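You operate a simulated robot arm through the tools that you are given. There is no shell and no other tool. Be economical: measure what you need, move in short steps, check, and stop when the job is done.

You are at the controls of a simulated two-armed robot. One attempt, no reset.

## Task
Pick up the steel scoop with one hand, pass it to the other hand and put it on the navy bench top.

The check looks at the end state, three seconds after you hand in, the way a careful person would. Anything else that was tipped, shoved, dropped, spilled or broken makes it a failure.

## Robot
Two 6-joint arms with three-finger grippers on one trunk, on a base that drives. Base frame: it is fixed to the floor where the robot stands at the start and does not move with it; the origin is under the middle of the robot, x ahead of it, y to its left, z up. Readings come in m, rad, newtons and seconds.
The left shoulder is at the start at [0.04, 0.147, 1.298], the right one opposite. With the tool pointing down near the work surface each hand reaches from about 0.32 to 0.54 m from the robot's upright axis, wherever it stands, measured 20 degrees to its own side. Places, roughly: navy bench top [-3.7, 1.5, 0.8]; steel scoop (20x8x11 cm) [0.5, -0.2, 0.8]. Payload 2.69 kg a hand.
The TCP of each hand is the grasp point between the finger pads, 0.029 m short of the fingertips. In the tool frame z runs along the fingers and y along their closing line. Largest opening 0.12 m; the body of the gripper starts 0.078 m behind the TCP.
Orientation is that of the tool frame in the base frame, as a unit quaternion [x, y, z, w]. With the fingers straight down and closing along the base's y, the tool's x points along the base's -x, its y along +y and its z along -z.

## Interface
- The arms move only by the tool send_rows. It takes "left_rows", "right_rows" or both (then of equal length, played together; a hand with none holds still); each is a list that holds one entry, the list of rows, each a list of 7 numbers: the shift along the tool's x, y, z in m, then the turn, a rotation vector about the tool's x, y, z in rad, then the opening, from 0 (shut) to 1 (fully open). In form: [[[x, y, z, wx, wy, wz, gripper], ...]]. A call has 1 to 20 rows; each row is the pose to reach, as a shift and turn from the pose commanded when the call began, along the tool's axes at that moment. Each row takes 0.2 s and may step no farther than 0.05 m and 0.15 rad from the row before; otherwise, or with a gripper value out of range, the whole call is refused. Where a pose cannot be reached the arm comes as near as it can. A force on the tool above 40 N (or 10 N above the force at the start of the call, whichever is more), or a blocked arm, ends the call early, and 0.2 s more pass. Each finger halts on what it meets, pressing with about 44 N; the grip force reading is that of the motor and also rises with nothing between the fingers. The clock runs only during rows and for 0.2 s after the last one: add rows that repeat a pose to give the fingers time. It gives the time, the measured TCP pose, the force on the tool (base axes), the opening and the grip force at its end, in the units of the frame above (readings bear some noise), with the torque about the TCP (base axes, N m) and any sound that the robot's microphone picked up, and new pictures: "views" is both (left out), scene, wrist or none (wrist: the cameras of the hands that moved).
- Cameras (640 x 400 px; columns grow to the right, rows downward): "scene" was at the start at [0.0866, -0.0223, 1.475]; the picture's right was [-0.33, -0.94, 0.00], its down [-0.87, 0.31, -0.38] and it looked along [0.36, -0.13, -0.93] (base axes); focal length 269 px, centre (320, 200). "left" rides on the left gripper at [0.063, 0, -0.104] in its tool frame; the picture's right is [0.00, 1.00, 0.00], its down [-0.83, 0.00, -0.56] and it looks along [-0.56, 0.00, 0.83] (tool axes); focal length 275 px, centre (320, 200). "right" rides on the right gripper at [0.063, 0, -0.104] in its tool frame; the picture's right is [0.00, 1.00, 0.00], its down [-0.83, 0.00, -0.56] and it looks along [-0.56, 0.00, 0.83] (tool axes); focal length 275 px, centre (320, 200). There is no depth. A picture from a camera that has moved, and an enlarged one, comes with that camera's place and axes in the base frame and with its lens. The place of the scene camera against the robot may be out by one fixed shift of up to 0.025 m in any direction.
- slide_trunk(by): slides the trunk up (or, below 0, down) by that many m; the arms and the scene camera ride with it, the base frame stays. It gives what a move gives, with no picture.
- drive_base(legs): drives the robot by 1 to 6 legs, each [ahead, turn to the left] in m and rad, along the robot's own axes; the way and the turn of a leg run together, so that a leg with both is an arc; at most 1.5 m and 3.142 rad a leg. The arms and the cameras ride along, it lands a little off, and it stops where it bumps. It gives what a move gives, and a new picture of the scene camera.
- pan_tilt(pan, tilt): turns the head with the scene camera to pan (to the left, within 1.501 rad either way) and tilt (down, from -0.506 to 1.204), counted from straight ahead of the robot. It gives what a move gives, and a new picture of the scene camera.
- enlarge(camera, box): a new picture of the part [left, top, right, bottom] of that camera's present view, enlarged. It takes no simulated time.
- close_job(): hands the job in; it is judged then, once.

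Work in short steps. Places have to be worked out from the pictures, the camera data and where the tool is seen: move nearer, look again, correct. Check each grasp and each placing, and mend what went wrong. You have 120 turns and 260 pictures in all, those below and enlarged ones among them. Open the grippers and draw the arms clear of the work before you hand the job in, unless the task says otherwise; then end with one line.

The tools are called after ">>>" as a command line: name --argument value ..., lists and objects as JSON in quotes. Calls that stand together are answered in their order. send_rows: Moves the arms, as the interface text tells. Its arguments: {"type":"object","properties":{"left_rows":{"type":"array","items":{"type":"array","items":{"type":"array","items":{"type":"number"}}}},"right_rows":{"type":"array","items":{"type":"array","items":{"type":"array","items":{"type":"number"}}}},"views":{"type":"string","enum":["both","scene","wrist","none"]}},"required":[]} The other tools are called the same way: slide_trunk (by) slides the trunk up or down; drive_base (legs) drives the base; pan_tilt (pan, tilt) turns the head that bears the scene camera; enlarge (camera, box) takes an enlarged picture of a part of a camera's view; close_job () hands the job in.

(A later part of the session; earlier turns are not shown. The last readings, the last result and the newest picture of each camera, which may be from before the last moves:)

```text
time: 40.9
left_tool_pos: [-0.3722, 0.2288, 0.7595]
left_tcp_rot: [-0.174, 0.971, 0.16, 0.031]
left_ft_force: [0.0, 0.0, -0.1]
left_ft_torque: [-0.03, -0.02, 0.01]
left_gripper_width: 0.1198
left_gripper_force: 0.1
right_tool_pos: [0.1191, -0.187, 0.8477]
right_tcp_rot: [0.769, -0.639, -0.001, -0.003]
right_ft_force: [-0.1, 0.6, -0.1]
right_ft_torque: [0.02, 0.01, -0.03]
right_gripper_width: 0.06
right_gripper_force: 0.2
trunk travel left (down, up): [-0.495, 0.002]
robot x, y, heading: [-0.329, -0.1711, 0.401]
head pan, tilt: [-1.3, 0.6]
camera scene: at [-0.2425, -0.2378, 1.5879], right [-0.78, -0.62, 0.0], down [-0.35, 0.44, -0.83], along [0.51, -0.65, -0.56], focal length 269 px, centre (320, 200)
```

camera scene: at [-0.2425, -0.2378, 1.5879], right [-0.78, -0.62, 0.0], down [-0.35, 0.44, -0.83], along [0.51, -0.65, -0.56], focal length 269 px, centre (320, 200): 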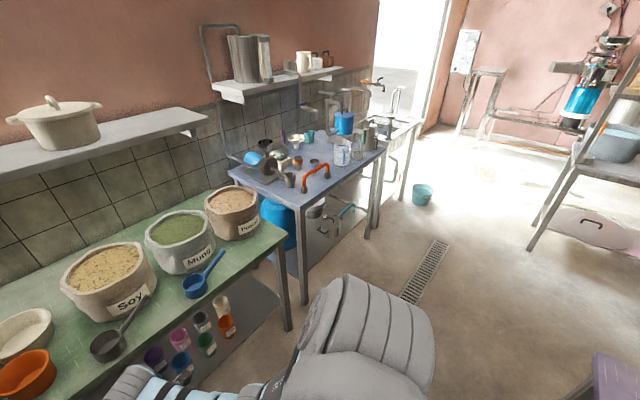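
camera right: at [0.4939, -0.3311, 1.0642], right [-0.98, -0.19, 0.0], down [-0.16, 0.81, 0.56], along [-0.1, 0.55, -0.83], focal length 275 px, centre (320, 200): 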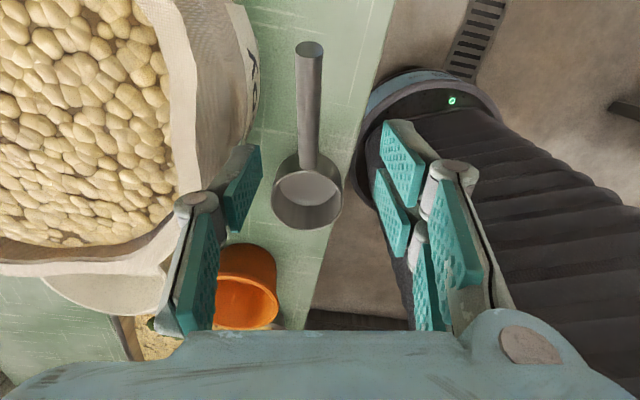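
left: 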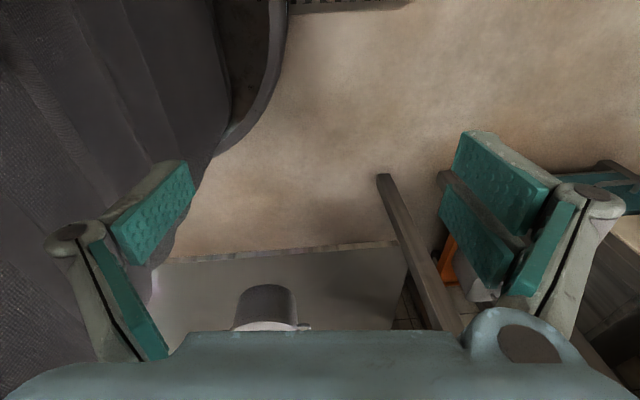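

The arm is now in a good posture: vertical tool at z=0.848 in the inner zone. I raise it, turn the base right 0.25 rad, and drive back in 0.40 m, which should put the hand near-above the handle.

>>> send_rows --right_rows '[[[0, 0, -0.04, 0, 0, -0.06, 0.5], [0, 0, -0.08, 0, 0, -0.12, 0.5], [0, 0, -0.115, 0, 0, -0.18, 0.5], [0, 0, -0.115, 0, 0, -0.25, 0.5], [0, 0, -0.115, 0, 0, -0.25, 0.5]]]' --views "none"

>>> drive_base --legs '[[0, -0.25]]'

>>> drive_base --legs '[[0.3, 0]]'

>>> pan_tilt --pan -0.5 --tilt 1.0

```text
time: 42.1
left_tool_pos: [-0.3731, 0.2283, 0.7598]
left_tcp_rot: [-0.174, 0.971, 0.159, 0.03]
left_ft_force: [-0.3, -0.5, 0.1]
left_ft_torque: [0.02, 0.0, -0.02]
left_gripper_width: 0.1199
left_gripper_force: 0.0
right_tool_pos: [0.1202, -0.1877, 0.9613]
right_tcp_rot: [0.843, -0.537, -0.001, -0.002]
right_ft_force: [0.1, -0.2, -0.8]
right_ft_torque: [0.01, 0.0, -0.01]
right_gripper_width: 0.0598
right_gripper_force: 0.1
trunk travel left (down, up): [-0.495, 0.002]
robot x, y, heading: [-0.3255, -0.1693, 0.398]
head pan, tilt: [-1.3, 0.6]
```

```text
time: 43.3
left_tool_pos: [-0.2742, 0.2273, 0.7594]
left_tcp_rot: [-0.053, 0.986, 0.153, 0.05]
left_ft_force: [1.2, 0.6, -0.1]
left_ft_torque: [-0.02, 0.05, -0.03]
left_gripper_width: 0.12
left_gripper_force: 0.1
right_tool_pos: [0.1031, -0.296, 0.9604]
right_tcp_rot: [0.77, -0.638, 0.0, -0.003]
right_ft_force: [-0.1, -1.4, -0.6]
right_ft_torque: [0.05, -0.04, 0.0]
right_gripper_width: 0.0602
right_gripper_force: 0.0
trunk travel left (down, up): [-0.495, 0.002]
robot x, y, heading: [-0.3277, -0.1726, 0.152]
head pan, tilt: [-1.3, 0.6]
camera scene: at [-0.2596, -0.2534, 1.5879], right [-0.91, -0.41, 0.0], down [-0.23, 0.51, -0.83], along [0.34, -0.75, -0.56], focal length 269 px, centre (320, 200)
```

scene: 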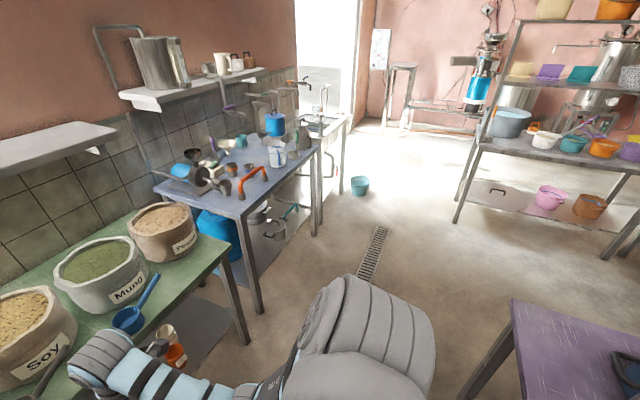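

```text
time: 45.4
left_tool_pos: [0.0337, 0.2735, 0.7613]
left_tcp_rot: [-0.051, 0.985, 0.154, 0.051]
left_ft_force: [0.4, 0.0, 0.1]
left_ft_torque: [0.02, -0.02, -0.02]
left_gripper_width: 0.12
left_gripper_force: 0.1
right_tool_pos: [0.4077, -0.2515, 0.9621]
right_tcp_rot: [0.768, -0.64, 0.001, -0.003]
right_ft_force: [-0.5, 0.3, 0.0]
right_ft_torque: [0.02, -0.03, -0.01]
right_gripper_width: 0.06
right_gripper_force: 0.0
trunk travel left (down, up): [-0.495, 0.002]
robot x, y, heading: [-0.0136, -0.1265, 0.15]
head pan, tilt: [-1.3, 0.6]
camera scene: at [0.0436, -0.2077, 1.588], right [-0.91, -0.41, 0.0], down [-0.23, 0.52, -0.83], along [0.34, -0.75, -0.56], focal length 269 px, centre (320, 200)
```

scene: 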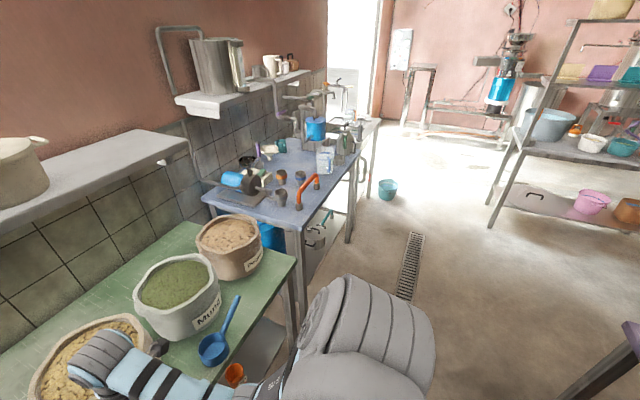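

```text
time: 46.6
left_tool_pos: [0.0352, 0.2747, 0.7594]
left_tcp_rot: [-0.051, 0.985, 0.154, 0.05]
left_ft_force: [-0.1, 0.1, 0.2]
left_ft_torque: [0.01, -0.02, 0.0]
left_gripper_width: 0.1198
left_gripper_force: 0.1
right_tool_pos: [0.4098, -0.2515, 0.9605]
right_tcp_rot: [0.768, -0.64, -0.001, -0.003]
right_ft_force: [0.1, -1.1, -0.4]
right_ft_torque: [-0.05, 0.0, 0.03]
right_gripper_width: 0.06
right_gripper_force: 0.0
trunk travel left (down, up): [-0.495, 0.002]
robot x, y, heading: [-0.0224, -0.1234, 0.153]
head pan, tilt: [-0.499, 1.0]
camera scene: at [0.0763, -0.1505, 1.5559], right [-0.34, -0.94, 0.0], down [-0.79, 0.29, -0.54], along [0.51, -0.19, -0.84], focal length 269 px, centre (320, 200)
```

scene: 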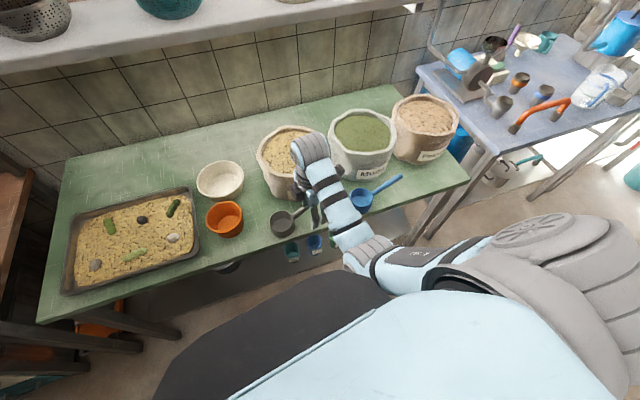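

The hand is at (0.408, -0.252, 0.961), straight in front of the handle. I drive the last 7 cm and look with the wrist camera.

>>> drive_base --legs '[[0.07, 0]]'

>>> enlarge --camera "right" --box '[0, 0, 640, 400]'

```text
time: 47.6
left_tool_pos: [0.0962, 0.2831, 0.76]
left_tcp_rot: [-0.051, 0.985, 0.155, 0.055]
left_ft_force: [-1.3, -0.6, 0.5]
left_ft_torque: [0.02, -0.1, -0.01]
left_gripper_width: 0.1198
left_gripper_force: 0.1
right_tool_pos: [0.4692, -0.2428, 0.9654]
right_tcp_rot: [0.768, -0.64, 0.004, -0.007]
right_ft_force: [-1.2, -0.2, 0.2]
right_ft_torque: [0.02, -0.09, 0.01]
right_gripper_width: 0.0603
right_gripper_force: 0.1
trunk travel left (down, up): [-0.495, 0.002]
robot x, y, heading: [0.0481, -0.1138, 0.155]
head pan, tilt: [-0.499, 1.0]
camera scene: at [0.1296, -0.1423, 1.5567], right [-0.34, -0.94, 0.0], down [-0.78, 0.29, -0.55], along [0.52, -0.18, -0.84], focal length 269 px, centre (320, 200)
```

scene: 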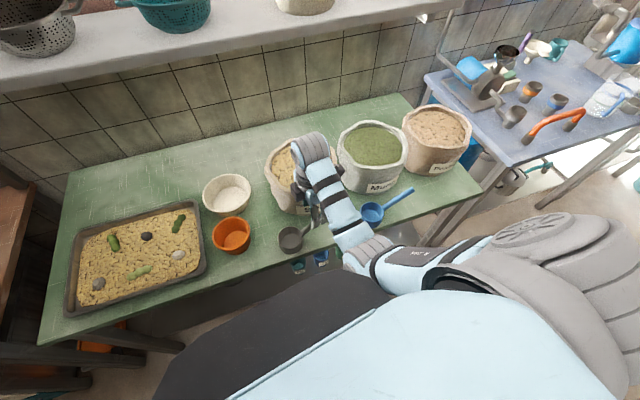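

```text
1.00 times, centred on (320, 200) of right (not enlarged: the box is as wide or as high as the picture)
camera zoom: at [0.4796, -0.3052, 1.0693], right [-0.98, -0.19, -0.01], down [-0.16, 0.81, 0.56], along [-0.09, 0.55, -0.83], focal length 275 px, centre (320, 200)
```

zoom: 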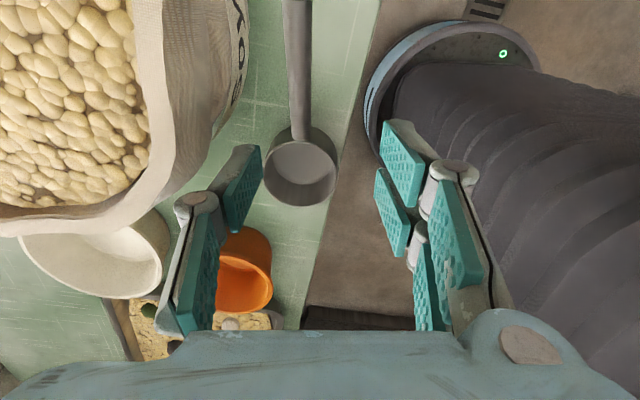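

The handle lies about 2 cm ahead of the finger plane. I correct, then descend to 5 cm above the grasp.

>>> send_rows --right_rows '[[[0.0155, -0.0185, 0, 0, 0, 0, 0.5], [0.0155, -0.0185, 0.03, 0, 0, 0, 0.5], [0.0155, -0.0185, 0.06, 0, 0, 0, 0.5], [0.0155, -0.0185, 0.06, 0, 0, 0, 0.5]]]'

```text
time: 48.6
left_tool_pos: [0.1039, 0.2853, 0.7591]
left_tcp_rot: [-0.051, 0.985, 0.154, 0.05]
left_ft_force: [0.1, -0.1, 0.8]
left_ft_torque: [-0.03, -0.02, -0.02]
left_gripper_width: 0.1201
left_gripper_force: 0.1
right_tool_pos: [0.4984, -0.2533, 0.9007]
right_tcp_rot: [0.768, -0.64, -0.001, -0.002]
right_ft_force: [-0.8, -0.8, -1.5]
right_ft_torque: [0.0, 0.02, 0.02]
right_gripper_width: 0.0587
right_gripper_force: 0.1
trunk travel left (down, up): [-0.495, 0.002]
robot x, y, heading: [0.0492, -0.1143, 0.145]
head pan, tilt: [-0.499, 1.0]
camera scene: at [0.1459, -0.1398, 1.5558], right [-0.34, -0.94, 0.0], down [-0.79, 0.29, -0.54], along [0.51, -0.19, -0.84], focal length 269 px, centre (320, 200)
camera right: at [0.5115, -0.3152, 1.0041], right [-0.98, -0.19, 0.0], down [-0.16, 0.81, 0.56], along [-0.1, 0.55, -0.83], focal length 275 px, centre (320, 200)
```

scene: 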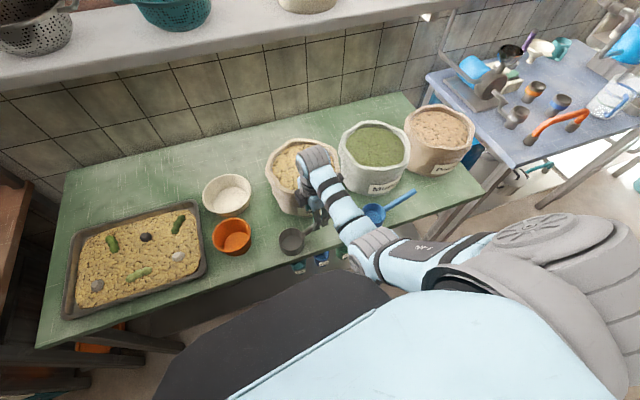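
right: 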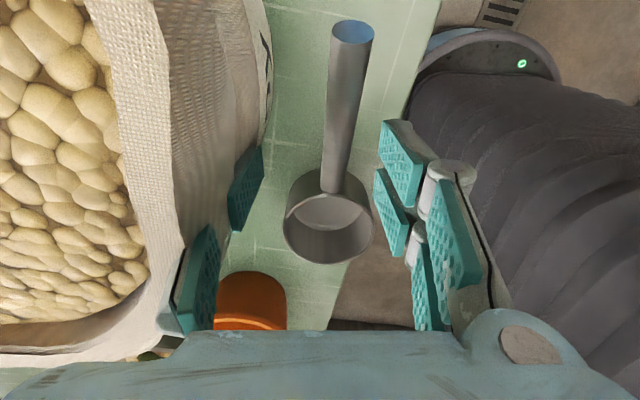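

The hand overshot 9 mm toward the bag. I shift back so the handle is centred and the bag has clearance, then descend to the handle at z≈0.853.

>>> send_rows --right_rows '[[[-0.0005, 0.009, 0, 0, 0, 0, 0.5], [-0.0005, 0.009, 0.015, 0, 0, 0, 0.5], [-0.0005, 0.009, 0.03, 0, 0, 0, 0.5], [-0.0005, 0.009, 0.047, 0, 0, 0, 0.5], [-0.0005, 0.009, 0.047, 0, 0, 0, 0.5]]]'

```text
time: 49.8
left_tool_pos: [0.1028, 0.2839, 0.7598]
left_tcp_rot: [-0.051, 0.986, 0.154, 0.049]
left_ft_force: [-0.1, -0.3, -0.3]
left_ft_torque: [-0.01, -0.03, 0.0]
left_gripper_width: 0.12
left_gripper_force: 0.1
right_tool_pos: [0.489, -0.2552, 0.8533]
right_tcp_rot: [0.768, -0.64, -0.001, -0.003]
right_ft_force: [-0.4, 0.5, 0.1]
right_ft_torque: [-0.01, -0.02, 0.01]
right_gripper_width: 0.0604
right_gripper_force: 0.0
trunk travel left (down, up): [-0.495, 0.002]
robot x, y, heading: [0.0468, -0.1169, 0.15]
head pan, tilt: [-0.499, 1.0]
camera scene: at [0.1449, -0.1401, 1.5559], right [-0.34, -0.94, 0.0], down [-0.79, 0.29, -0.54], along [0.51, -0.19, -0.84], focal length 269 px, centre (320, 200)
camera right: at [0.5011, -0.3174, 0.9581], right [-0.98, -0.19, 0.0], down [-0.16, 0.81, 0.56], along [-0.1, 0.55, -0.83], focal length 275 px, centre (320, 200)
```

scene: 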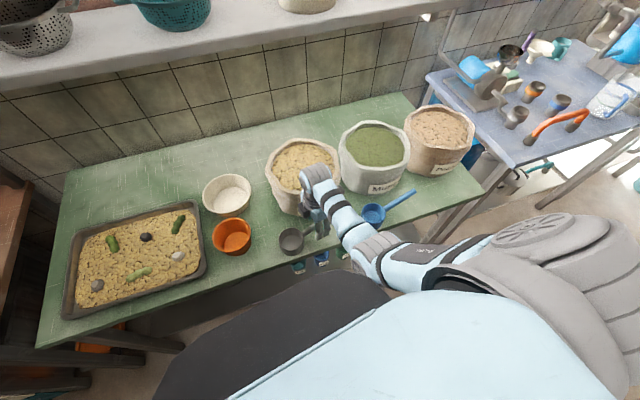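
right: 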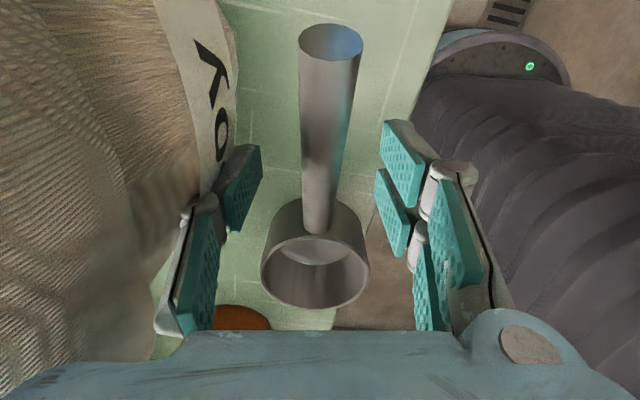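

The handle is between the pads, with the cup beyond them. Closing now.

>>> send_rows --right_rows '[[[0, 0, 0, 0, 0, 0, 0.3], [0, 0, 0, 0, 0, 0, 0.1], [0, 0, 0, 0, 0, 0, 0.0], [0, 0, 0, 0, 0, 0, 0.0], [0, 0, 0, 0, 0, 0, 0.0]]]' --views "wrist"

```text
time: 51.0
left_tool_pos: [0.1024, 0.2844, 0.7594]
left_tcp_rot: [-0.052, 0.985, 0.154, 0.05]
left_ft_force: [0.4, -0.7, 0.7]
left_ft_torque: [0.01, -0.01, 0.0]
left_gripper_width: 0.1201
left_gripper_force: 0.1
right_tool_pos: [0.4895, -0.2535, 0.8543]
right_tcp_rot: [0.768, -0.64, 0.0, -0.003]
right_ft_force: [1.0, -0.3, 0.0]
right_ft_torque: [0.06, -0.07, -0.1]
right_gripper_width: 0.0166
right_gripper_force: 42.0
trunk travel left (down, up): [-0.495, 0.002]
robot x, y, heading: [0.0474, -0.1159, 0.148]
head pan, tilt: [-0.499, 1.0]
camera right: at [0.5012, -0.3174, 0.9583], right [-0.98, -0.19, 0.0], down [-0.16, 0.81, 0.56], along [-0.1, 0.55, -0.83], focal length 275 px, centre (320, 200)
```

right: 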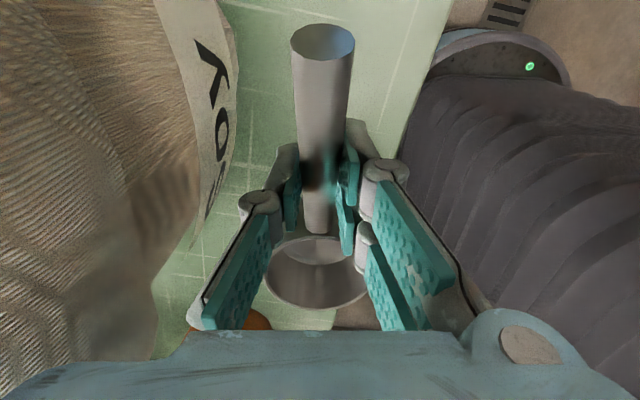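

The handle is gripped at 16.6 mm width. I lift 10 cm, drawing slightly away from the bag.

>>> send_rows --right_rows '[[[0, 0, -0.02, 0, 0, 0, 0], [0, 0.005, -0.045, 0, 0, 0, 0], [0, 0.01, -0.07, 0, 0, 0, 0], [0, 0.015, -0.1, 0, 0, 0, 0], [0, 0.015, -0.1, 0, 0, 0, 0]]]'

```text
time: 52.2
left_tool_pos: [0.102, 0.2836, 0.7591]
left_tcp_rot: [-0.05, 0.986, 0.154, 0.049]
left_ft_force: [0.3, 0.3, -0.6]
left_ft_torque: [-0.01, 0.0, 0.02]
left_gripper_width: 0.12
left_gripper_force: 0.0
right_tool_pos: [0.4709, -0.2571, 0.9537]
right_tcp_rot: [0.767, -0.641, -0.001, -0.003]
right_ft_force: [0.5, 1.2, -1.9]
right_ft_torque: [-0.08, 0.0, 0.01]
right_gripper_width: 0.0163
right_gripper_force: 42.6
trunk travel left (down, up): [-0.495, 0.002]
robot x, y, heading: [0.046, -0.1175, 0.149]
head pan, tilt: [-0.499, 1.0]
camera scene: at [0.1451, -0.1401, 1.5558], right [-0.34, -0.94, 0.0], down [-0.79, 0.29, -0.54], along [0.51, -0.19, -0.84], focal length 269 px, centre (320, 200)
camera right: at [0.4831, -0.319, 1.0589], right [-0.98, -0.19, 0.0], down [-0.16, 0.81, 0.56], along [-0.1, 0.55, -0.83], focal length 275 px, centre (320, 200)
```

scene: 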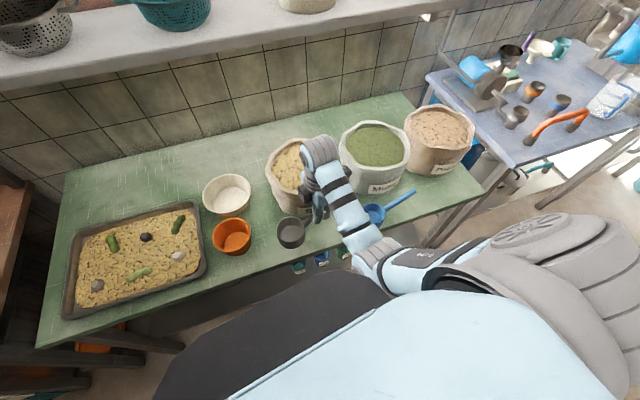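
right: 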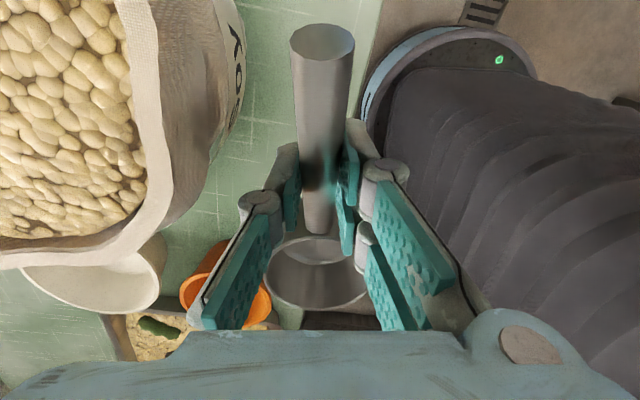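

The scoop is held securely (about 2 N). I back straight away from the table into free space.

>>> drive_base --legs '[[-0.4, 0]]'

>>> pan_tilt --pan 0.0 --tilt 1.0

```text
time: 54.6
left_tool_pos: [-0.2867, 0.2243, 0.7596]
left_tcp_rot: [-0.055, 0.985, 0.155, 0.047]
left_ft_force: [-0.1, 0.5, -0.2]
left_ft_torque: [0.0, 0.0, 0.01]
left_gripper_width: 0.12
left_gripper_force: 0.0
right_tool_pos: [0.0873, -0.3119, 0.953]
right_tcp_rot: [0.772, -0.636, -0.002, -0.002]
right_ft_force: [-0.2, -0.2, -1.4]
right_ft_torque: [-0.1, 0.01, -0.01]
right_gripper_width: 0.0165
right_gripper_force: 41.7
trunk travel left (down, up): [-0.495, 0.002]
robot x, y, heading: [-0.3392, -0.1758, 0.163]
head pan, tilt: [-0.499, 1.0]
camera scene: at [-0.2392, -0.199, 1.5557], right [-0.33, -0.94, 0.0], down [-0.79, 0.28, -0.54], along [0.51, -0.18, -0.84], focal length 269 px, centre (320, 200)
```

scene: 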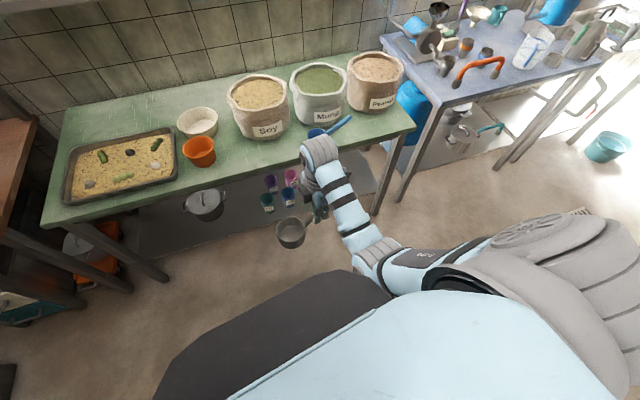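

```text
time: 55.6
left_tool_pos: [-0.2888, 0.2244, 0.7592]
left_tcp_rot: [-0.055, 0.985, 0.154, 0.048]
left_ft_force: [-0.3, 0.3, 0.5]
left_ft_torque: [0.0, 0.01, 0.01]
left_gripper_width: 0.1199
left_gripper_force: 0.2
right_tool_pos: [0.0846, -0.3125, 0.9545]
right_tcp_rot: [0.772, -0.636, 0.0, -0.004]
right_ft_force: [-0.6, 0.8, -1.6]
right_ft_torque: [-0.1, -0.03, 0.05]
right_gripper_width: 0.0163
right_gripper_force: 42.1
trunk travel left (down, up): [-0.495, 0.002]
robot x, y, heading: [-0.3407, -0.1783, 0.159]
head pan, tilt: [0.0, 1.0]
camera scene: at [-0.2399, -0.1653, 1.5559], right [0.16, -0.99, 0.0], down [-0.83, -0.13, -0.54], along [0.53, 0.08, -0.84], focal length 269 px, centre (320, 200)
```

scene: 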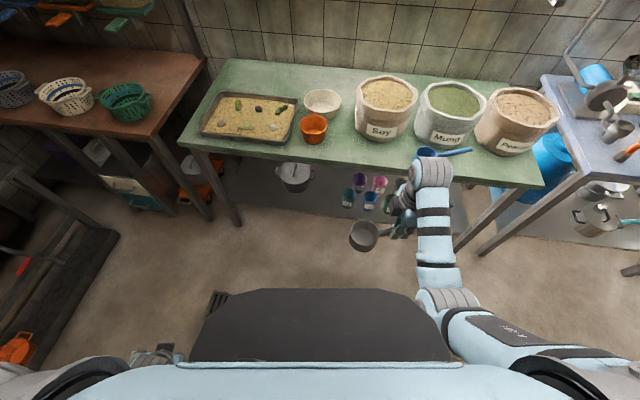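

Both hands are in free space. In the robot's frame the right hand is at (0.40, -0.20, 0.954) with the cup to its left at y≈-0.12. I bring the left hand forward to (0.36, 0.20, 0.93), turning it to close across the cup with a 30° lean from the left.

>>> send_rows --left_rows '[[[-0.0229, -0.0102, -0.0155, 0.06, -0.0461, 0.1162, 1], [-0.0457, -0.0203, -0.031, 0.12, -0.0922, 0.2323, 1], [-0.0686, -0.0305, -0.0465, 0.1799, -0.1382, 0.3485, 1], [-0.0915, -0.0407, -0.062, 0.2399, -0.1843, 0.4647, 1], [-0.1144, -0.0508, -0.0775, 0.2999, -0.2304, 0.5808, 1], [-0.1372, -0.061, -0.093, 0.3599, -0.2765, 0.697, 1], [-0.1601, -0.0712, -0.1085, 0.4198, -0.3226, 0.8132, 1], [-0.183, -0.0813, -0.124, 0.4798, -0.3687, 0.9293, 1], [-0.2059, -0.0915, -0.1395, 0.5398, -0.4147, 1.0455, 1], [-0.2287, -0.1017, -0.155, 0.5998, -0.4608, 1.1617, 1], [-0.2516, -0.1118, -0.1705, 0.6597, -0.5069, 1.2778, 1], [-0.2745, -0.122, -0.186, 0.7197, -0.553, 1.394, 1], [-0.2745, -0.122, -0.186, 0.7197, -0.553, 1.394, 1]]]'

```text
time: 58.4
left_tool_pos: [-0.0154, 0.077, 0.9318]
left_tcp_rot: [0.628, 0.734, -0.169, 0.196]
left_ft_force: [0.0, -0.6, -0.5]
left_ft_torque: [-0.04, -0.02, 0.0]
left_gripper_width: 0.1199
left_gripper_force: 0.0
right_tool_pos: [0.0841, -0.313, 0.9536]
right_tcp_rot: [0.771, -0.637, -0.001, -0.004]
right_ft_force: [-0.7, -0.1, -1.4]
right_ft_torque: [-0.09, -0.04, -0.01]
right_gripper_width: 0.0164
right_gripper_force: 42.5
trunk travel left (down, up): [-0.495, 0.002]
robot x, y, heading: [-0.3435, -0.173, 0.157]
head pan, tilt: [0.0, 1.0]
camera scene: at [-0.2393, -0.1651, 1.5559], right [0.16, -0.99, 0.0], down [-0.83, -0.13, -0.54], along [0.53, 0.09, -0.84], focal length 269 px, centre (320, 200)
camera left: at [-0.0321, 0.1819, 0.9904], right [0.99, 0.15, 0.0], down [0.06, -0.44, 0.9], along [0.14, -0.89, -0.44], focal length 275 px, centre (320, 200)
```

scene: 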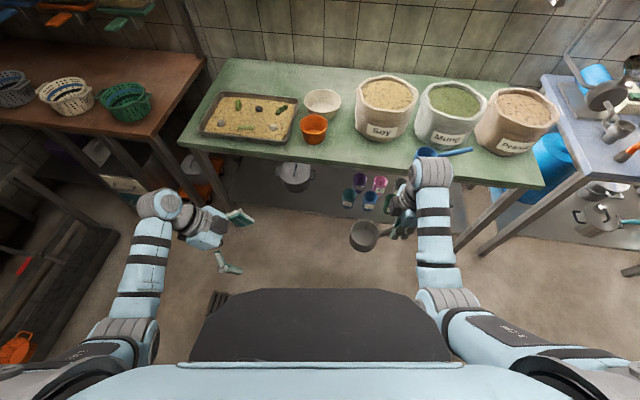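
left: 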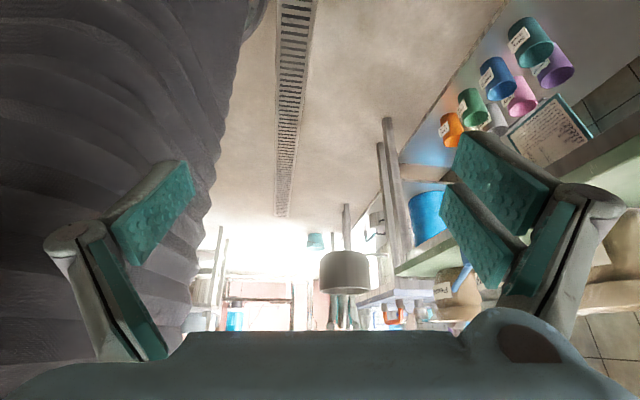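

The left arm is well posed, and both cameras agree on the cup at about (0.07, -0.233, 0.902). I bring the right hand 10 cm left so both hands meet near the middle.

>>> send_rows --right_rows '[[[-0.03, 0, 0, 0, 0, 0, 0], [-0.06, 0, 0, 0, 0, 0, 0], [-0.09, 0, 0, 0, 0, 0, 0], [-0.1, 0, 0, 0, 0, 0, 0], [-0.1, 0, 0, 0, 0, 0, 0]]]' --views "scene"

>>> enlarge --camera "left" --box '[0, 0, 640, 400]'

```text
time: 59.6
left_tool_pos: [-0.0152, 0.0771, 0.9324]
left_tcp_rot: [0.627, 0.735, -0.167, 0.197]
left_ft_force: [-0.1, 0.5, -0.7]
left_ft_torque: [-0.01, 0.01, -0.03]
left_gripper_width: 0.1199
left_gripper_force: 0.1
right_tool_pos: [0.0782, -0.2822, 0.9451]
right_tcp_rot: [0.755, -0.653, 0.048, 0.041]
right_ft_force: [-0.4, 0.5, -1.7]
right_ft_torque: [-0.11, 0.0, -0.02]
right_gripper_width: 0.0168
right_gripper_force: 42.6
trunk travel left (down, up): [-0.495, 0.002]
robot x, y, heading: [-0.3359, -0.1773, 0.164]
head pan, tilt: [0.0, 1.0]
stopped in row 5 (right hand): the arm was blocked; the commanded pose is now the measured one
camera scene: at [-0.2393, -0.1641, 1.5558], right [0.16, -0.99, 0.0], down [-0.83, -0.13, -0.54], along [0.53, 0.08, -0.84], focal length 269 px, centre (320, 200)
```

scene: 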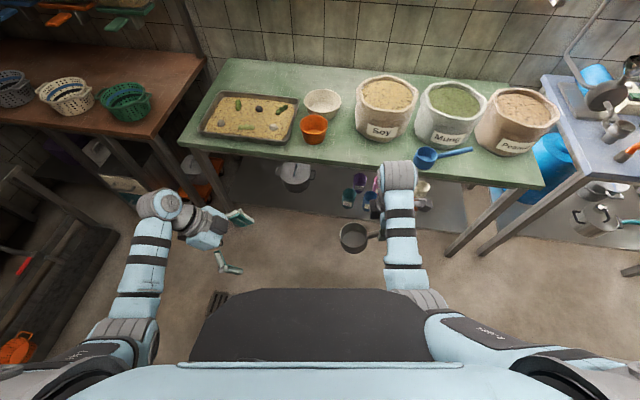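

```text
1.00 times, centred on (320, 200) of left (not enlarged: the box is as wide or as high as the picture)
camera zoom: at [-0.0323, 0.1826, 0.9901], right [0.99, 0.15, 0.0], down [0.07, -0.44, 0.9], along [0.14, -0.89, -0.44], focal length 275 px, centre (320, 200)
```

zoom: 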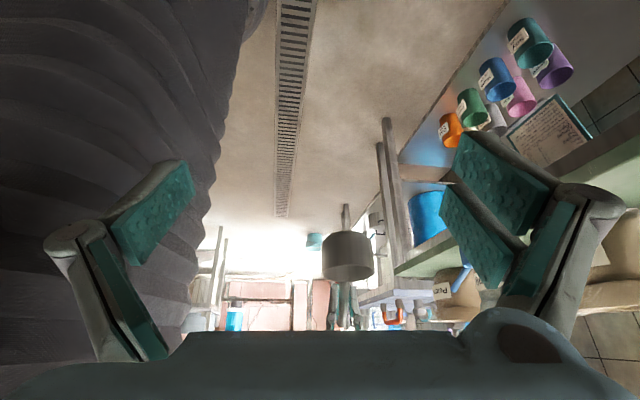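

The right elbow touched the robot's own chest. I back it off, straighten it, extend it forward 9 cm so the elbow clears the chest, and then try inward again gently.

>>> send_rows --right_rows '[[[0.02, 0, 0, 0, -0.06, 0, 0], [0.02, 0, 0, 0, -0.126, 0, 0], [0.02, -0.03, 0, 0, -0.126, 0, 0], [0.02, -0.06, 0, 0, -0.126, 0, 0], [0.02, -0.09, 0, 0, -0.126, 0, 0], [0.0, -0.09, 0, 0, -0.126, 0, 0], [-0.02, -0.09, 0, 0, -0.126, 0, 0], [-0.04, -0.09, 0, 0, -0.126, 0, 0], [-0.04, -0.09, 0, 0, -0.126, 0, 0]]]' --views "scene"

```text
time: 61.6
left_tool_pos: [-0.0154, 0.076, 0.9324]
left_tcp_rot: [0.626, 0.735, -0.167, 0.198]
left_ft_force: [0.6, -0.7, 0.1]
left_ft_torque: [-0.03, 0.0, -0.03]
left_gripper_width: 0.1201
left_gripper_force: 0.0
right_tool_pos: [0.1624, -0.2275, 0.9416]
right_tcp_rot: [0.757, -0.653, -0.001, -0.002]
right_ft_force: [0.2, 0.4, -1.1]
right_ft_torque: [-0.08, -0.03, 0.01]
right_gripper_width: 0.0163
right_gripper_force: 42.1
trunk travel left (down, up): [-0.495, 0.002]
robot x, y, heading: [-0.3435, -0.175, 0.153]
head pan, tilt: [0.0, 1.0]
camera scene: at [-0.239, -0.1654, 1.5558], right [0.16, -0.99, 0.0], down [-0.83, -0.13, -0.54], along [0.53, 0.09, -0.84], focal length 269 px, centre (320, 200)
```

scene: 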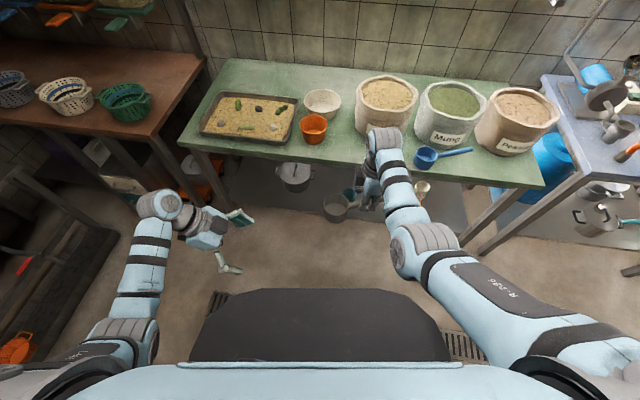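

The elbow is now clear of the chest. I move the right hand another 5 cm inward.

>>> send_rows --right_rows '[[[-0.025, 0, 0, 0, 0, 0, 0], [-0.05, 0, 0, 0, 0, 0, 0], [-0.05, 0, 0, 0, 0, 0, 0]]]' --views "scene"

```text
time: 62.4
left_tool_pos: [-0.0156, 0.0771, 0.9322]
left_tcp_rot: [0.626, 0.736, -0.166, 0.198]
left_ft_force: [-0.1, -0.2, 0.0]
left_ft_torque: [0.01, -0.02, -0.03]
left_gripper_width: 0.1199
left_gripper_force: 0.1
right_tool_pos: [0.1564, -0.18, 0.9423]
right_tcp_rot: [0.757, -0.654, -0.002, -0.003]
right_ft_force: [0.2, -0.3, -2.4]
right_ft_torque: [-0.07, -0.05, -0.02]
right_gripper_width: 0.0166
right_gripper_force: 42.4
trunk travel left (down, up): [-0.495, 0.002]
robot x, y, heading: [-0.3436, -0.1772, 0.158]
head pan, tilt: [0.0, 1.0]
camera scene: at [-0.2389, -0.1656, 1.5558], right [0.16, -0.99, 0.0], down [-0.83, -0.13, -0.54], along [0.53, 0.09, -0.84], focal length 269 px, centre (320, 200)
```

scene: 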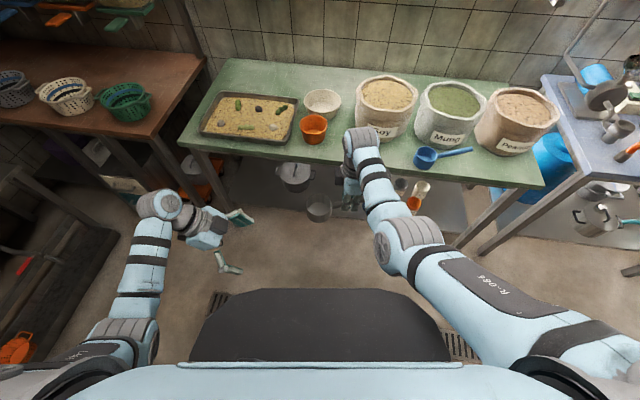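

The cup is now near (0.147, -0.099, 0.892), on the robot's centreline. I bring the left hand to 15 cm left of it at the same height.

>>> send_rows --left_rows '[[[-0.0054, 0.0264, 0.0106, 0, 0, 0, 1], [-0.0108, 0.0528, 0.0212, 0, 0, 0, 1], [-0.0162, 0.0792, 0.0318, 0, 0, 0, 1], [-0.0216, 0.1056, 0.0424, 0, 0, 0, 1], [-0.027, 0.132, 0.053, 0, 0, 0, 1], [-0.027, 0.132, 0.053, 0, 0, 0, 1]]]'

```text
time: 63.8
left_tool_pos: [0.1221, 0.05, 0.9009]
left_tcp_rot: [0.627, 0.735, -0.166, 0.198]
left_ft_force: [0.8, 0.1, -0.9]
left_ft_torque: [0.0, -0.02, 0.01]
left_gripper_width: 0.1202
left_gripper_force: 0.1
right_tool_pos: [0.1552, -0.1795, 0.9415]
right_tcp_rot: [0.757, -0.654, -0.002, -0.004]
right_ft_force: [-0.1, 0.4, -1.7]
right_ft_torque: [-0.13, -0.03, -0.02]
right_gripper_width: 0.0165
right_gripper_force: 41.7
trunk travel left (down, up): [-0.495, 0.002]
robot x, y, heading: [-0.3425, -0.1763, 0.155]
head pan, tilt: [0.0, 1.0]
camera scene: at [-0.2391, -0.1652, 1.5558], right [0.16, -0.99, 0.0], down [-0.83, -0.13, -0.54], along [0.53, 0.09, -0.84], focal length 269 px, centre (320, 200)
camera left: at [0.1062, 0.1544, 0.9597], right [0.99, 0.15, 0.01], down [0.06, -0.44, 0.9], along [0.14, -0.89, -0.44], focal length 275 px, centre (320, 200)
```

scene: 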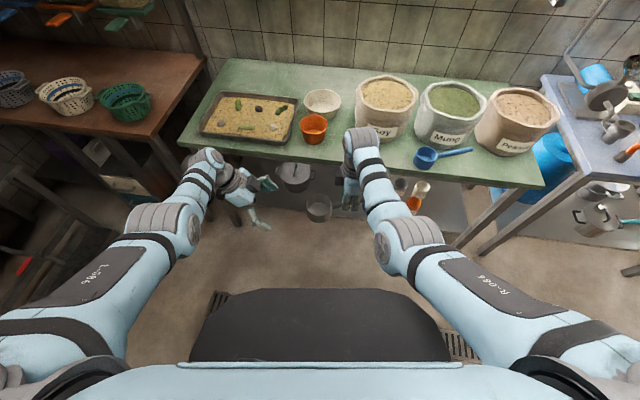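
left: 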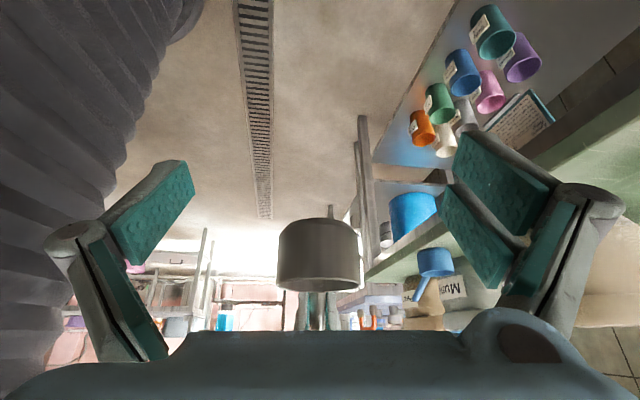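

The cup is centred between the left fingers, in view at (0.145, -0.099, 0.90). I approach two-thirds of the way.

>>> send_rows --left_rows '[[[-0.022, 0, 0.0126, 0, 0, 0, 1], [-0.044, 0, 0.025, 0, 0, 0, 1], [-0.066, 0, 0.038, 0, 0, 0, 1], [-0.087, 0, 0.05, 0, 0, 0, 1], [-0.087, 0, 0.05, 0, 0, 0, 1]]]'

```text
time: 65.0
left_tool_pos: [0.1392, -0.0495, 0.9]
left_tcp_rot: [0.626, 0.735, -0.167, 0.197]
left_ft_force: [-0.9, 0.2, -0.6]
left_ft_torque: [-0.01, 0.0, -0.01]
left_gripper_width: 0.1201
left_gripper_force: 0.1
right_tool_pos: [0.1562, -0.1788, 0.9419]
right_tcp_rot: [0.757, -0.654, -0.001, -0.002]
right_ft_force: [-1.1, 0.3, -1.1]
right_ft_torque: [-0.08, 0.0, 0.02]
right_gripper_width: 0.0164
right_gripper_force: 42.3
trunk travel left (down, up): [-0.495, 0.002]
robot x, y, heading: [-0.342, -0.1768, 0.156]
head pan, tilt: [0.0, 1.0]
camera scene: at [-0.2388, -0.1653, 1.5558], right [0.16, -0.99, 0.0], down [-0.83, -0.13, -0.54], along [0.53, 0.09, -0.84], focal length 269 px, centre (320, 200)
camera left: at [0.1224, 0.0555, 0.9584], right [0.99, 0.15, 0.0], down [0.07, -0.44, 0.9], along [0.14, -0.89, -0.44], focal length 275 px, centre (320, 200)
```

scene: 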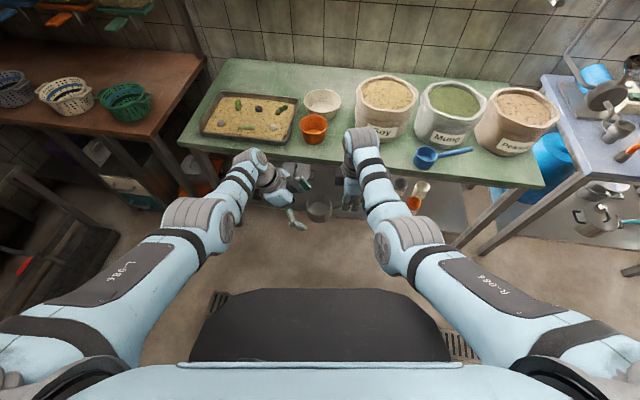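
left: 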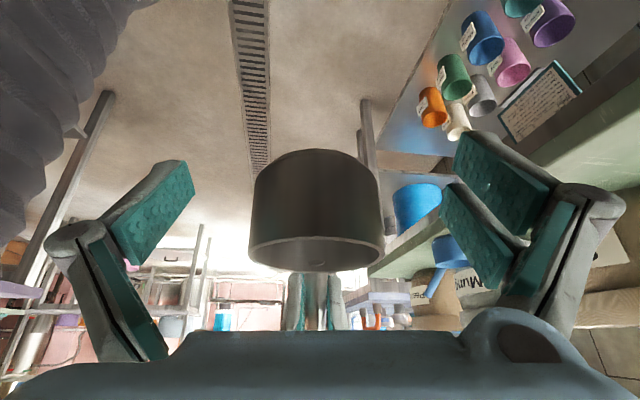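

Centred and clear. I make the final approach and keep the fingers open to check.

>>> send_rows --left_rows '[[[-0.015, -0.001, 0.008, 0, 0, 0, 1], [-0.03, -0.001, 0.016, 0, 0, 0, 1], [-0.044, -0.0016, 0.0235, 0, 0, 0, 1], [-0.044, -0.0016, 0.0235, 0, 0, 0, 1]]]'

>>> enlarge --camera "scene" --box '[220, 100, 460, 250]'

```text
time: 66.0
left_tool_pos: [0.1417, -0.0968, 0.9032]
left_tcp_rot: [0.627, 0.735, -0.168, 0.197]
left_ft_force: [-0.1, -1.0, 0.3]
left_ft_torque: [-0.03, -0.02, 0.04]
left_gripper_width: 0.1202
left_gripper_force: 0.1
left hand out of reach, approached as far as the arm can: row 3, 4
right_tool_pos: [0.155, -0.1811, 0.9425]
right_tcp_rot: [0.757, -0.653, -0.001, -0.003]
right_ft_force: [0.5, -0.1, -1.0]
right_ft_torque: [-0.12, -0.02, -0.02]
right_gripper_width: 0.0166
right_gripper_force: 42.1
trunk travel left (down, up): [-0.495, 0.002]
robot x, y, heading: [-0.3393, -0.1751, 0.157]
head pan, tilt: [0.0, 1.0]
camera scene: at [-0.2392, -0.1649, 1.5558], right [0.16, -0.99, 0.0], down [-0.83, -0.13, -0.54], along [0.53, 0.09, -0.84], focal length 269 px, centre (320, 200)
camera left: at [0.125, 0.0079, 0.9608], right [0.99, 0.16, 0.0], down [0.07, -0.44, 0.9], along [0.14, -0.89, -0.44], focal length 275 px, centre (320, 200)
```

scene: 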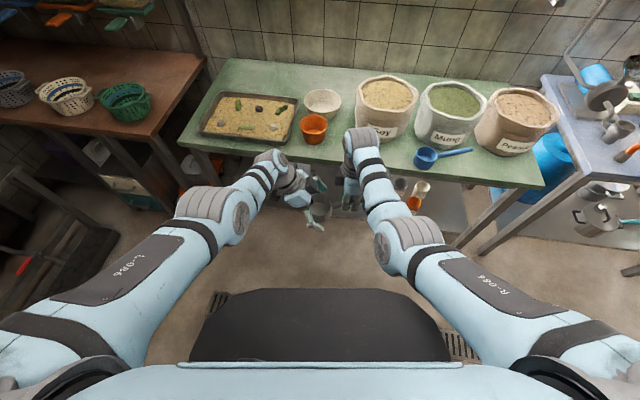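
left: 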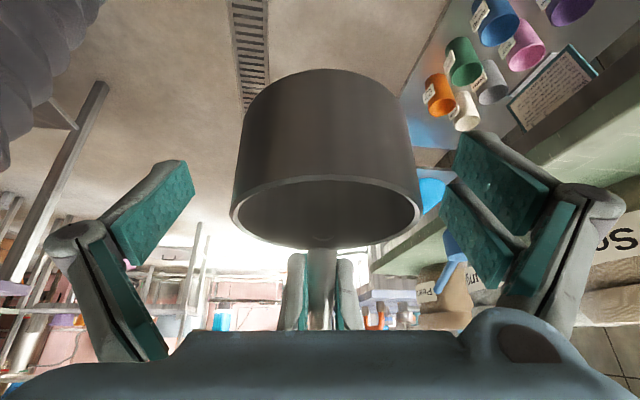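

```text
2.67 times, centred on (340, 175) of scene
camera zoom: at [-0.2392, -0.1649, 1.5558], right [0.16, -0.99, 0.0], down [-0.83, -0.13, -0.54], along [0.53, 0.09, -0.84], focal length 718 px, centre (267, 267)
```

zoom: 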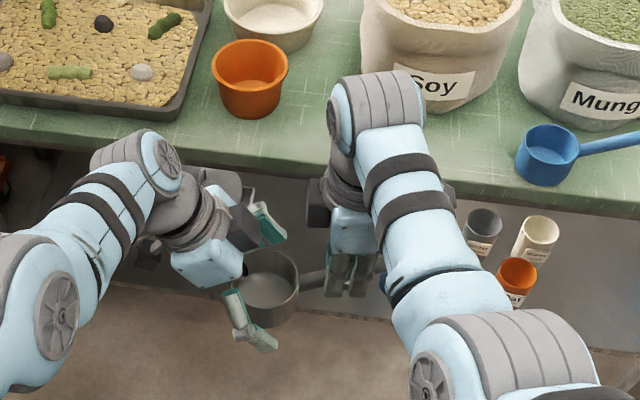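

The cup sits between the left pads. I close the left fingers gradually while the right holds.

>>> send_rows --left_rows '[[[0, 0.001, 0, 0, 0, 0, 0.85], [0, 0.002, 0, 0, 0, 0, 0.7], [0, 0.002, 0, 0, 0, 0, 0.6], [0, 0.002, 0, 0, 0, 0, 0.5], [0, 0.002, 0, 0, 0, 0, 0.4], [0, 0.002, 0, 0, 0, 0, 0.4]]]'

```text
time: 67.4
left_tool_pos: [0.1429, -0.0956, 0.9029]
left_tcp_rot: [0.626, 0.736, -0.166, 0.198]
left_ft_force: [12.5, 5.5, 0.4]
left_ft_torque: [-0.11, 0.15, 0.68]
left_gripper_width: 0.0731
left_gripper_force: 44.3
right_tool_pos: [0.1552, -0.1818, 0.941]
right_tcp_rot: [0.757, -0.654, -0.002, -0.001]
right_ft_force: [-12.2, -5.7, -0.5]
right_ft_torque: [-0.14, 0.34, 0.42]
right_gripper_width: 0.0165
right_gripper_force: 42.7
trunk travel left (down, up): [-0.495, 0.002]
robot x, y, heading: [-0.3386, -0.1735, 0.16]
head pan, tilt: [0.0, 1.0]
camera scene: at [-0.2389, -0.1651, 1.5558], right [0.16, -0.99, 0.0], down [-0.83, -0.13, -0.54], along [0.53, 0.09, -0.84], focal length 269 px, centre (320, 200)
camera left: at [0.1259, 0.0088, 0.9616], right [0.99, 0.16, 0.01], down [0.07, -0.44, 0.9], along [0.14, -0.88, -0.44], focal length 275 px, centre (320, 200)
```

scene: 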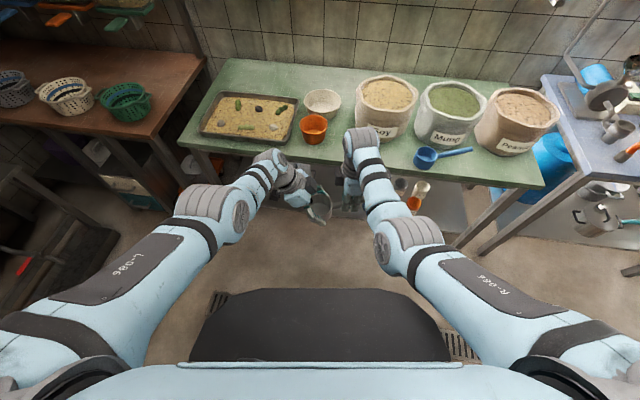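
left: 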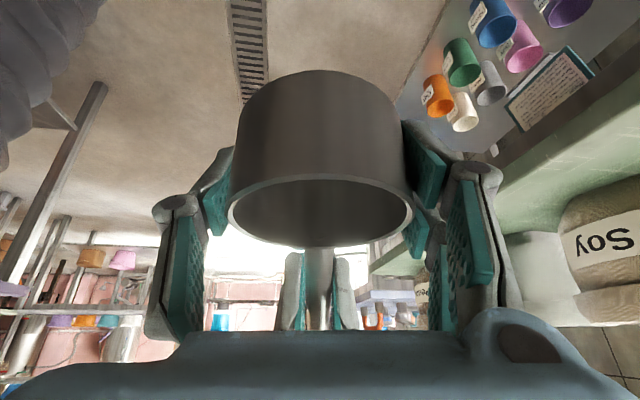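

The cup is gripped by the left hand at 73 mm. Now I open the right hand slowly and hold still.

>>> send_rows --left_rows '[[[0, 0, 0, 0, 0, 0, 0.3], [0, 0, 0, 0, 0, 0, 0.3], [0, 0, 0, 0, 0, 0, 0.3], [0, 0, 0, 0, 0, 0, 0.3]]]' --right_rows '[[[0, 0, 0, 0, 0, 0, 0.2], [0, 0, 0, 0, 0, 0, 0.35], [0, 0, 0, 0, 0, 0, 0.5], [0, 0, 0, 0, 0, 0, 0.5]]]'

```text
time: 68.4
left_tool_pos: [0.1418, -0.0967, 0.9025]
left_tcp_rot: [0.626, 0.735, -0.167, 0.197]
left_ft_force: [0.0, -0.2, -0.4]
left_ft_torque: [0.06, -0.01, -0.01]
left_gripper_width: 0.0733
left_gripper_force: 43.7
right_tool_pos: [0.1554, -0.1813, 0.9414]
right_tcp_rot: [0.757, -0.653, -0.001, -0.003]
right_ft_force: [0.3, 0.2, 1.1]
right_ft_torque: [-0.01, 0.03, -0.03]
right_gripper_width: 0.06
right_gripper_force: 0.1
trunk travel left (down, up): [-0.495, 0.002]
robot x, y, heading: [-0.3436, -0.1742, 0.162]
head pan, tilt: [0.0, 1.0]
camera scene: at [-0.2389, -0.1652, 1.5558], right [0.16, -0.99, 0.0], down [-0.83, -0.13, -0.54], along [0.53, 0.09, -0.84], focal length 269 px, centre (320, 200)
camera right: at [0.166, -0.2433, 1.0462], right [-0.99, -0.15, 0.0], down [-0.12, 0.82, 0.56], along [-0.08, 0.55, -0.83], focal length 275 px, centre (320, 200)
camera left: at [0.1254, 0.0084, 0.9612], right [0.99, 0.16, 0.0], down [0.07, -0.44, 0.9], along [0.14, -0.88, -0.44], focal length 275 px, centre (320, 200)
```

scene: 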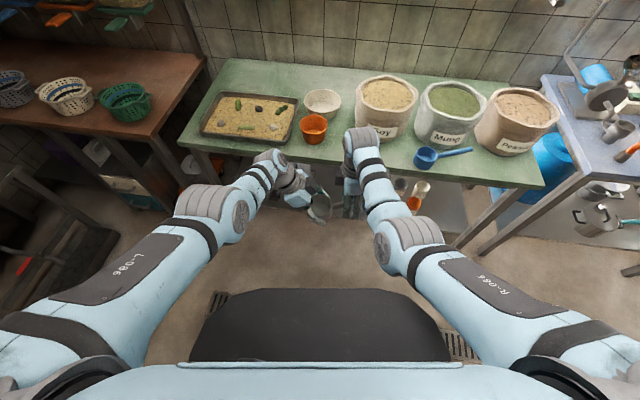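
right: 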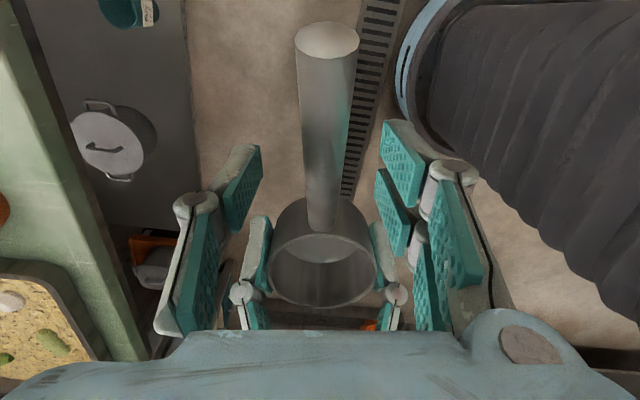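
left: 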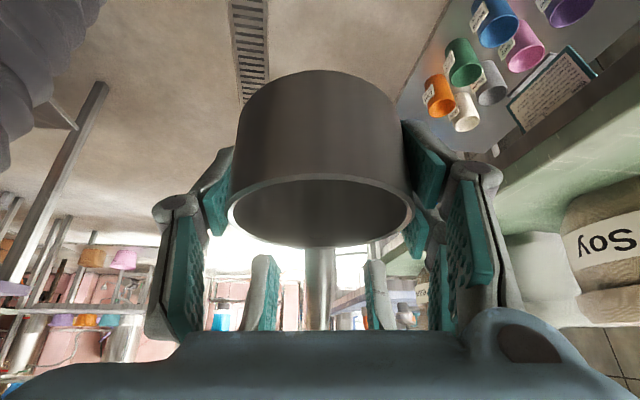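

The left hand holds the scoop alone without any shift. I draw the right hand outward along the handle, and then clear to the side.

>>> send_rows --right_rows '[[[0.02, 0, -0.008, 0, 0, 0, 0.5], [0.045, 0, -0.016, 0, 0, 0, 0.5], [0.07, 0, -0.02, 0, 0, 0, 0.5], [0.1, 0, -0.02, 0, 0, 0, 0.5], [0.14, 0, -0.02, 0, 0, 0, 0.5], [0.17, 0, -0.02, 0, 0, 0, 0.5], [0.17, 0, -0.02, 0, 0, 0, 0.5]]]'

```text
time: 70.0
left_tool_pos: [0.1425, -0.0962, 0.9021]
left_tcp_rot: [0.626, 0.736, -0.167, 0.197]
left_ft_force: [0.5, -0.6, 0.0]
left_ft_torque: [0.02, 0.0, 0.02]
left_gripper_width: 0.073
left_gripper_force: 44.0
right_tool_pos: [0.1792, -0.3488, 0.9567]
right_tcp_rot: [0.757, -0.653, -0.002, -0.002]
right_ft_force: [0.0, 0.1, 0.1]
right_ft_torque: [-0.01, 0.03, 0.01]
right_gripper_width: 0.0601
right_gripper_force: 0.1
trunk travel left (down, up): [-0.495, 0.002]
robot x, y, heading: [-0.3404, -0.1758, 0.158]
head pan, tilt: [0.0, 1.0]
camera scene: at [-0.239, -0.1648, 1.5558], right [0.16, -0.99, 0.0], down [-0.83, -0.13, -0.54], along [0.53, 0.08, -0.84], focal length 269 px, centre (320, 200)
camera right: at [0.1896, -0.4111, 1.062], right [-0.99, -0.15, 0.0], down [-0.12, 0.82, 0.56], along [-0.08, 0.55, -0.83], focal length 275 px, centre (320, 200)
```

scene: 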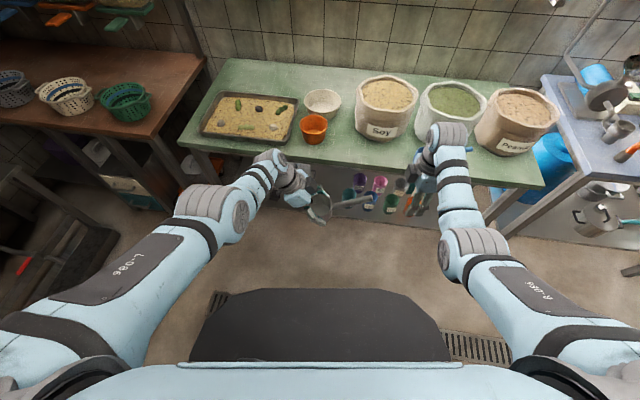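
right: 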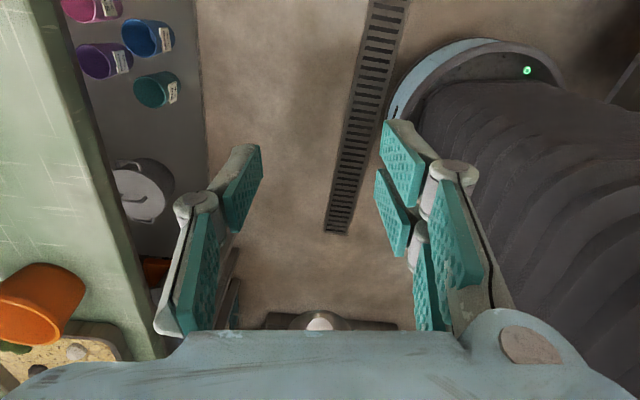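

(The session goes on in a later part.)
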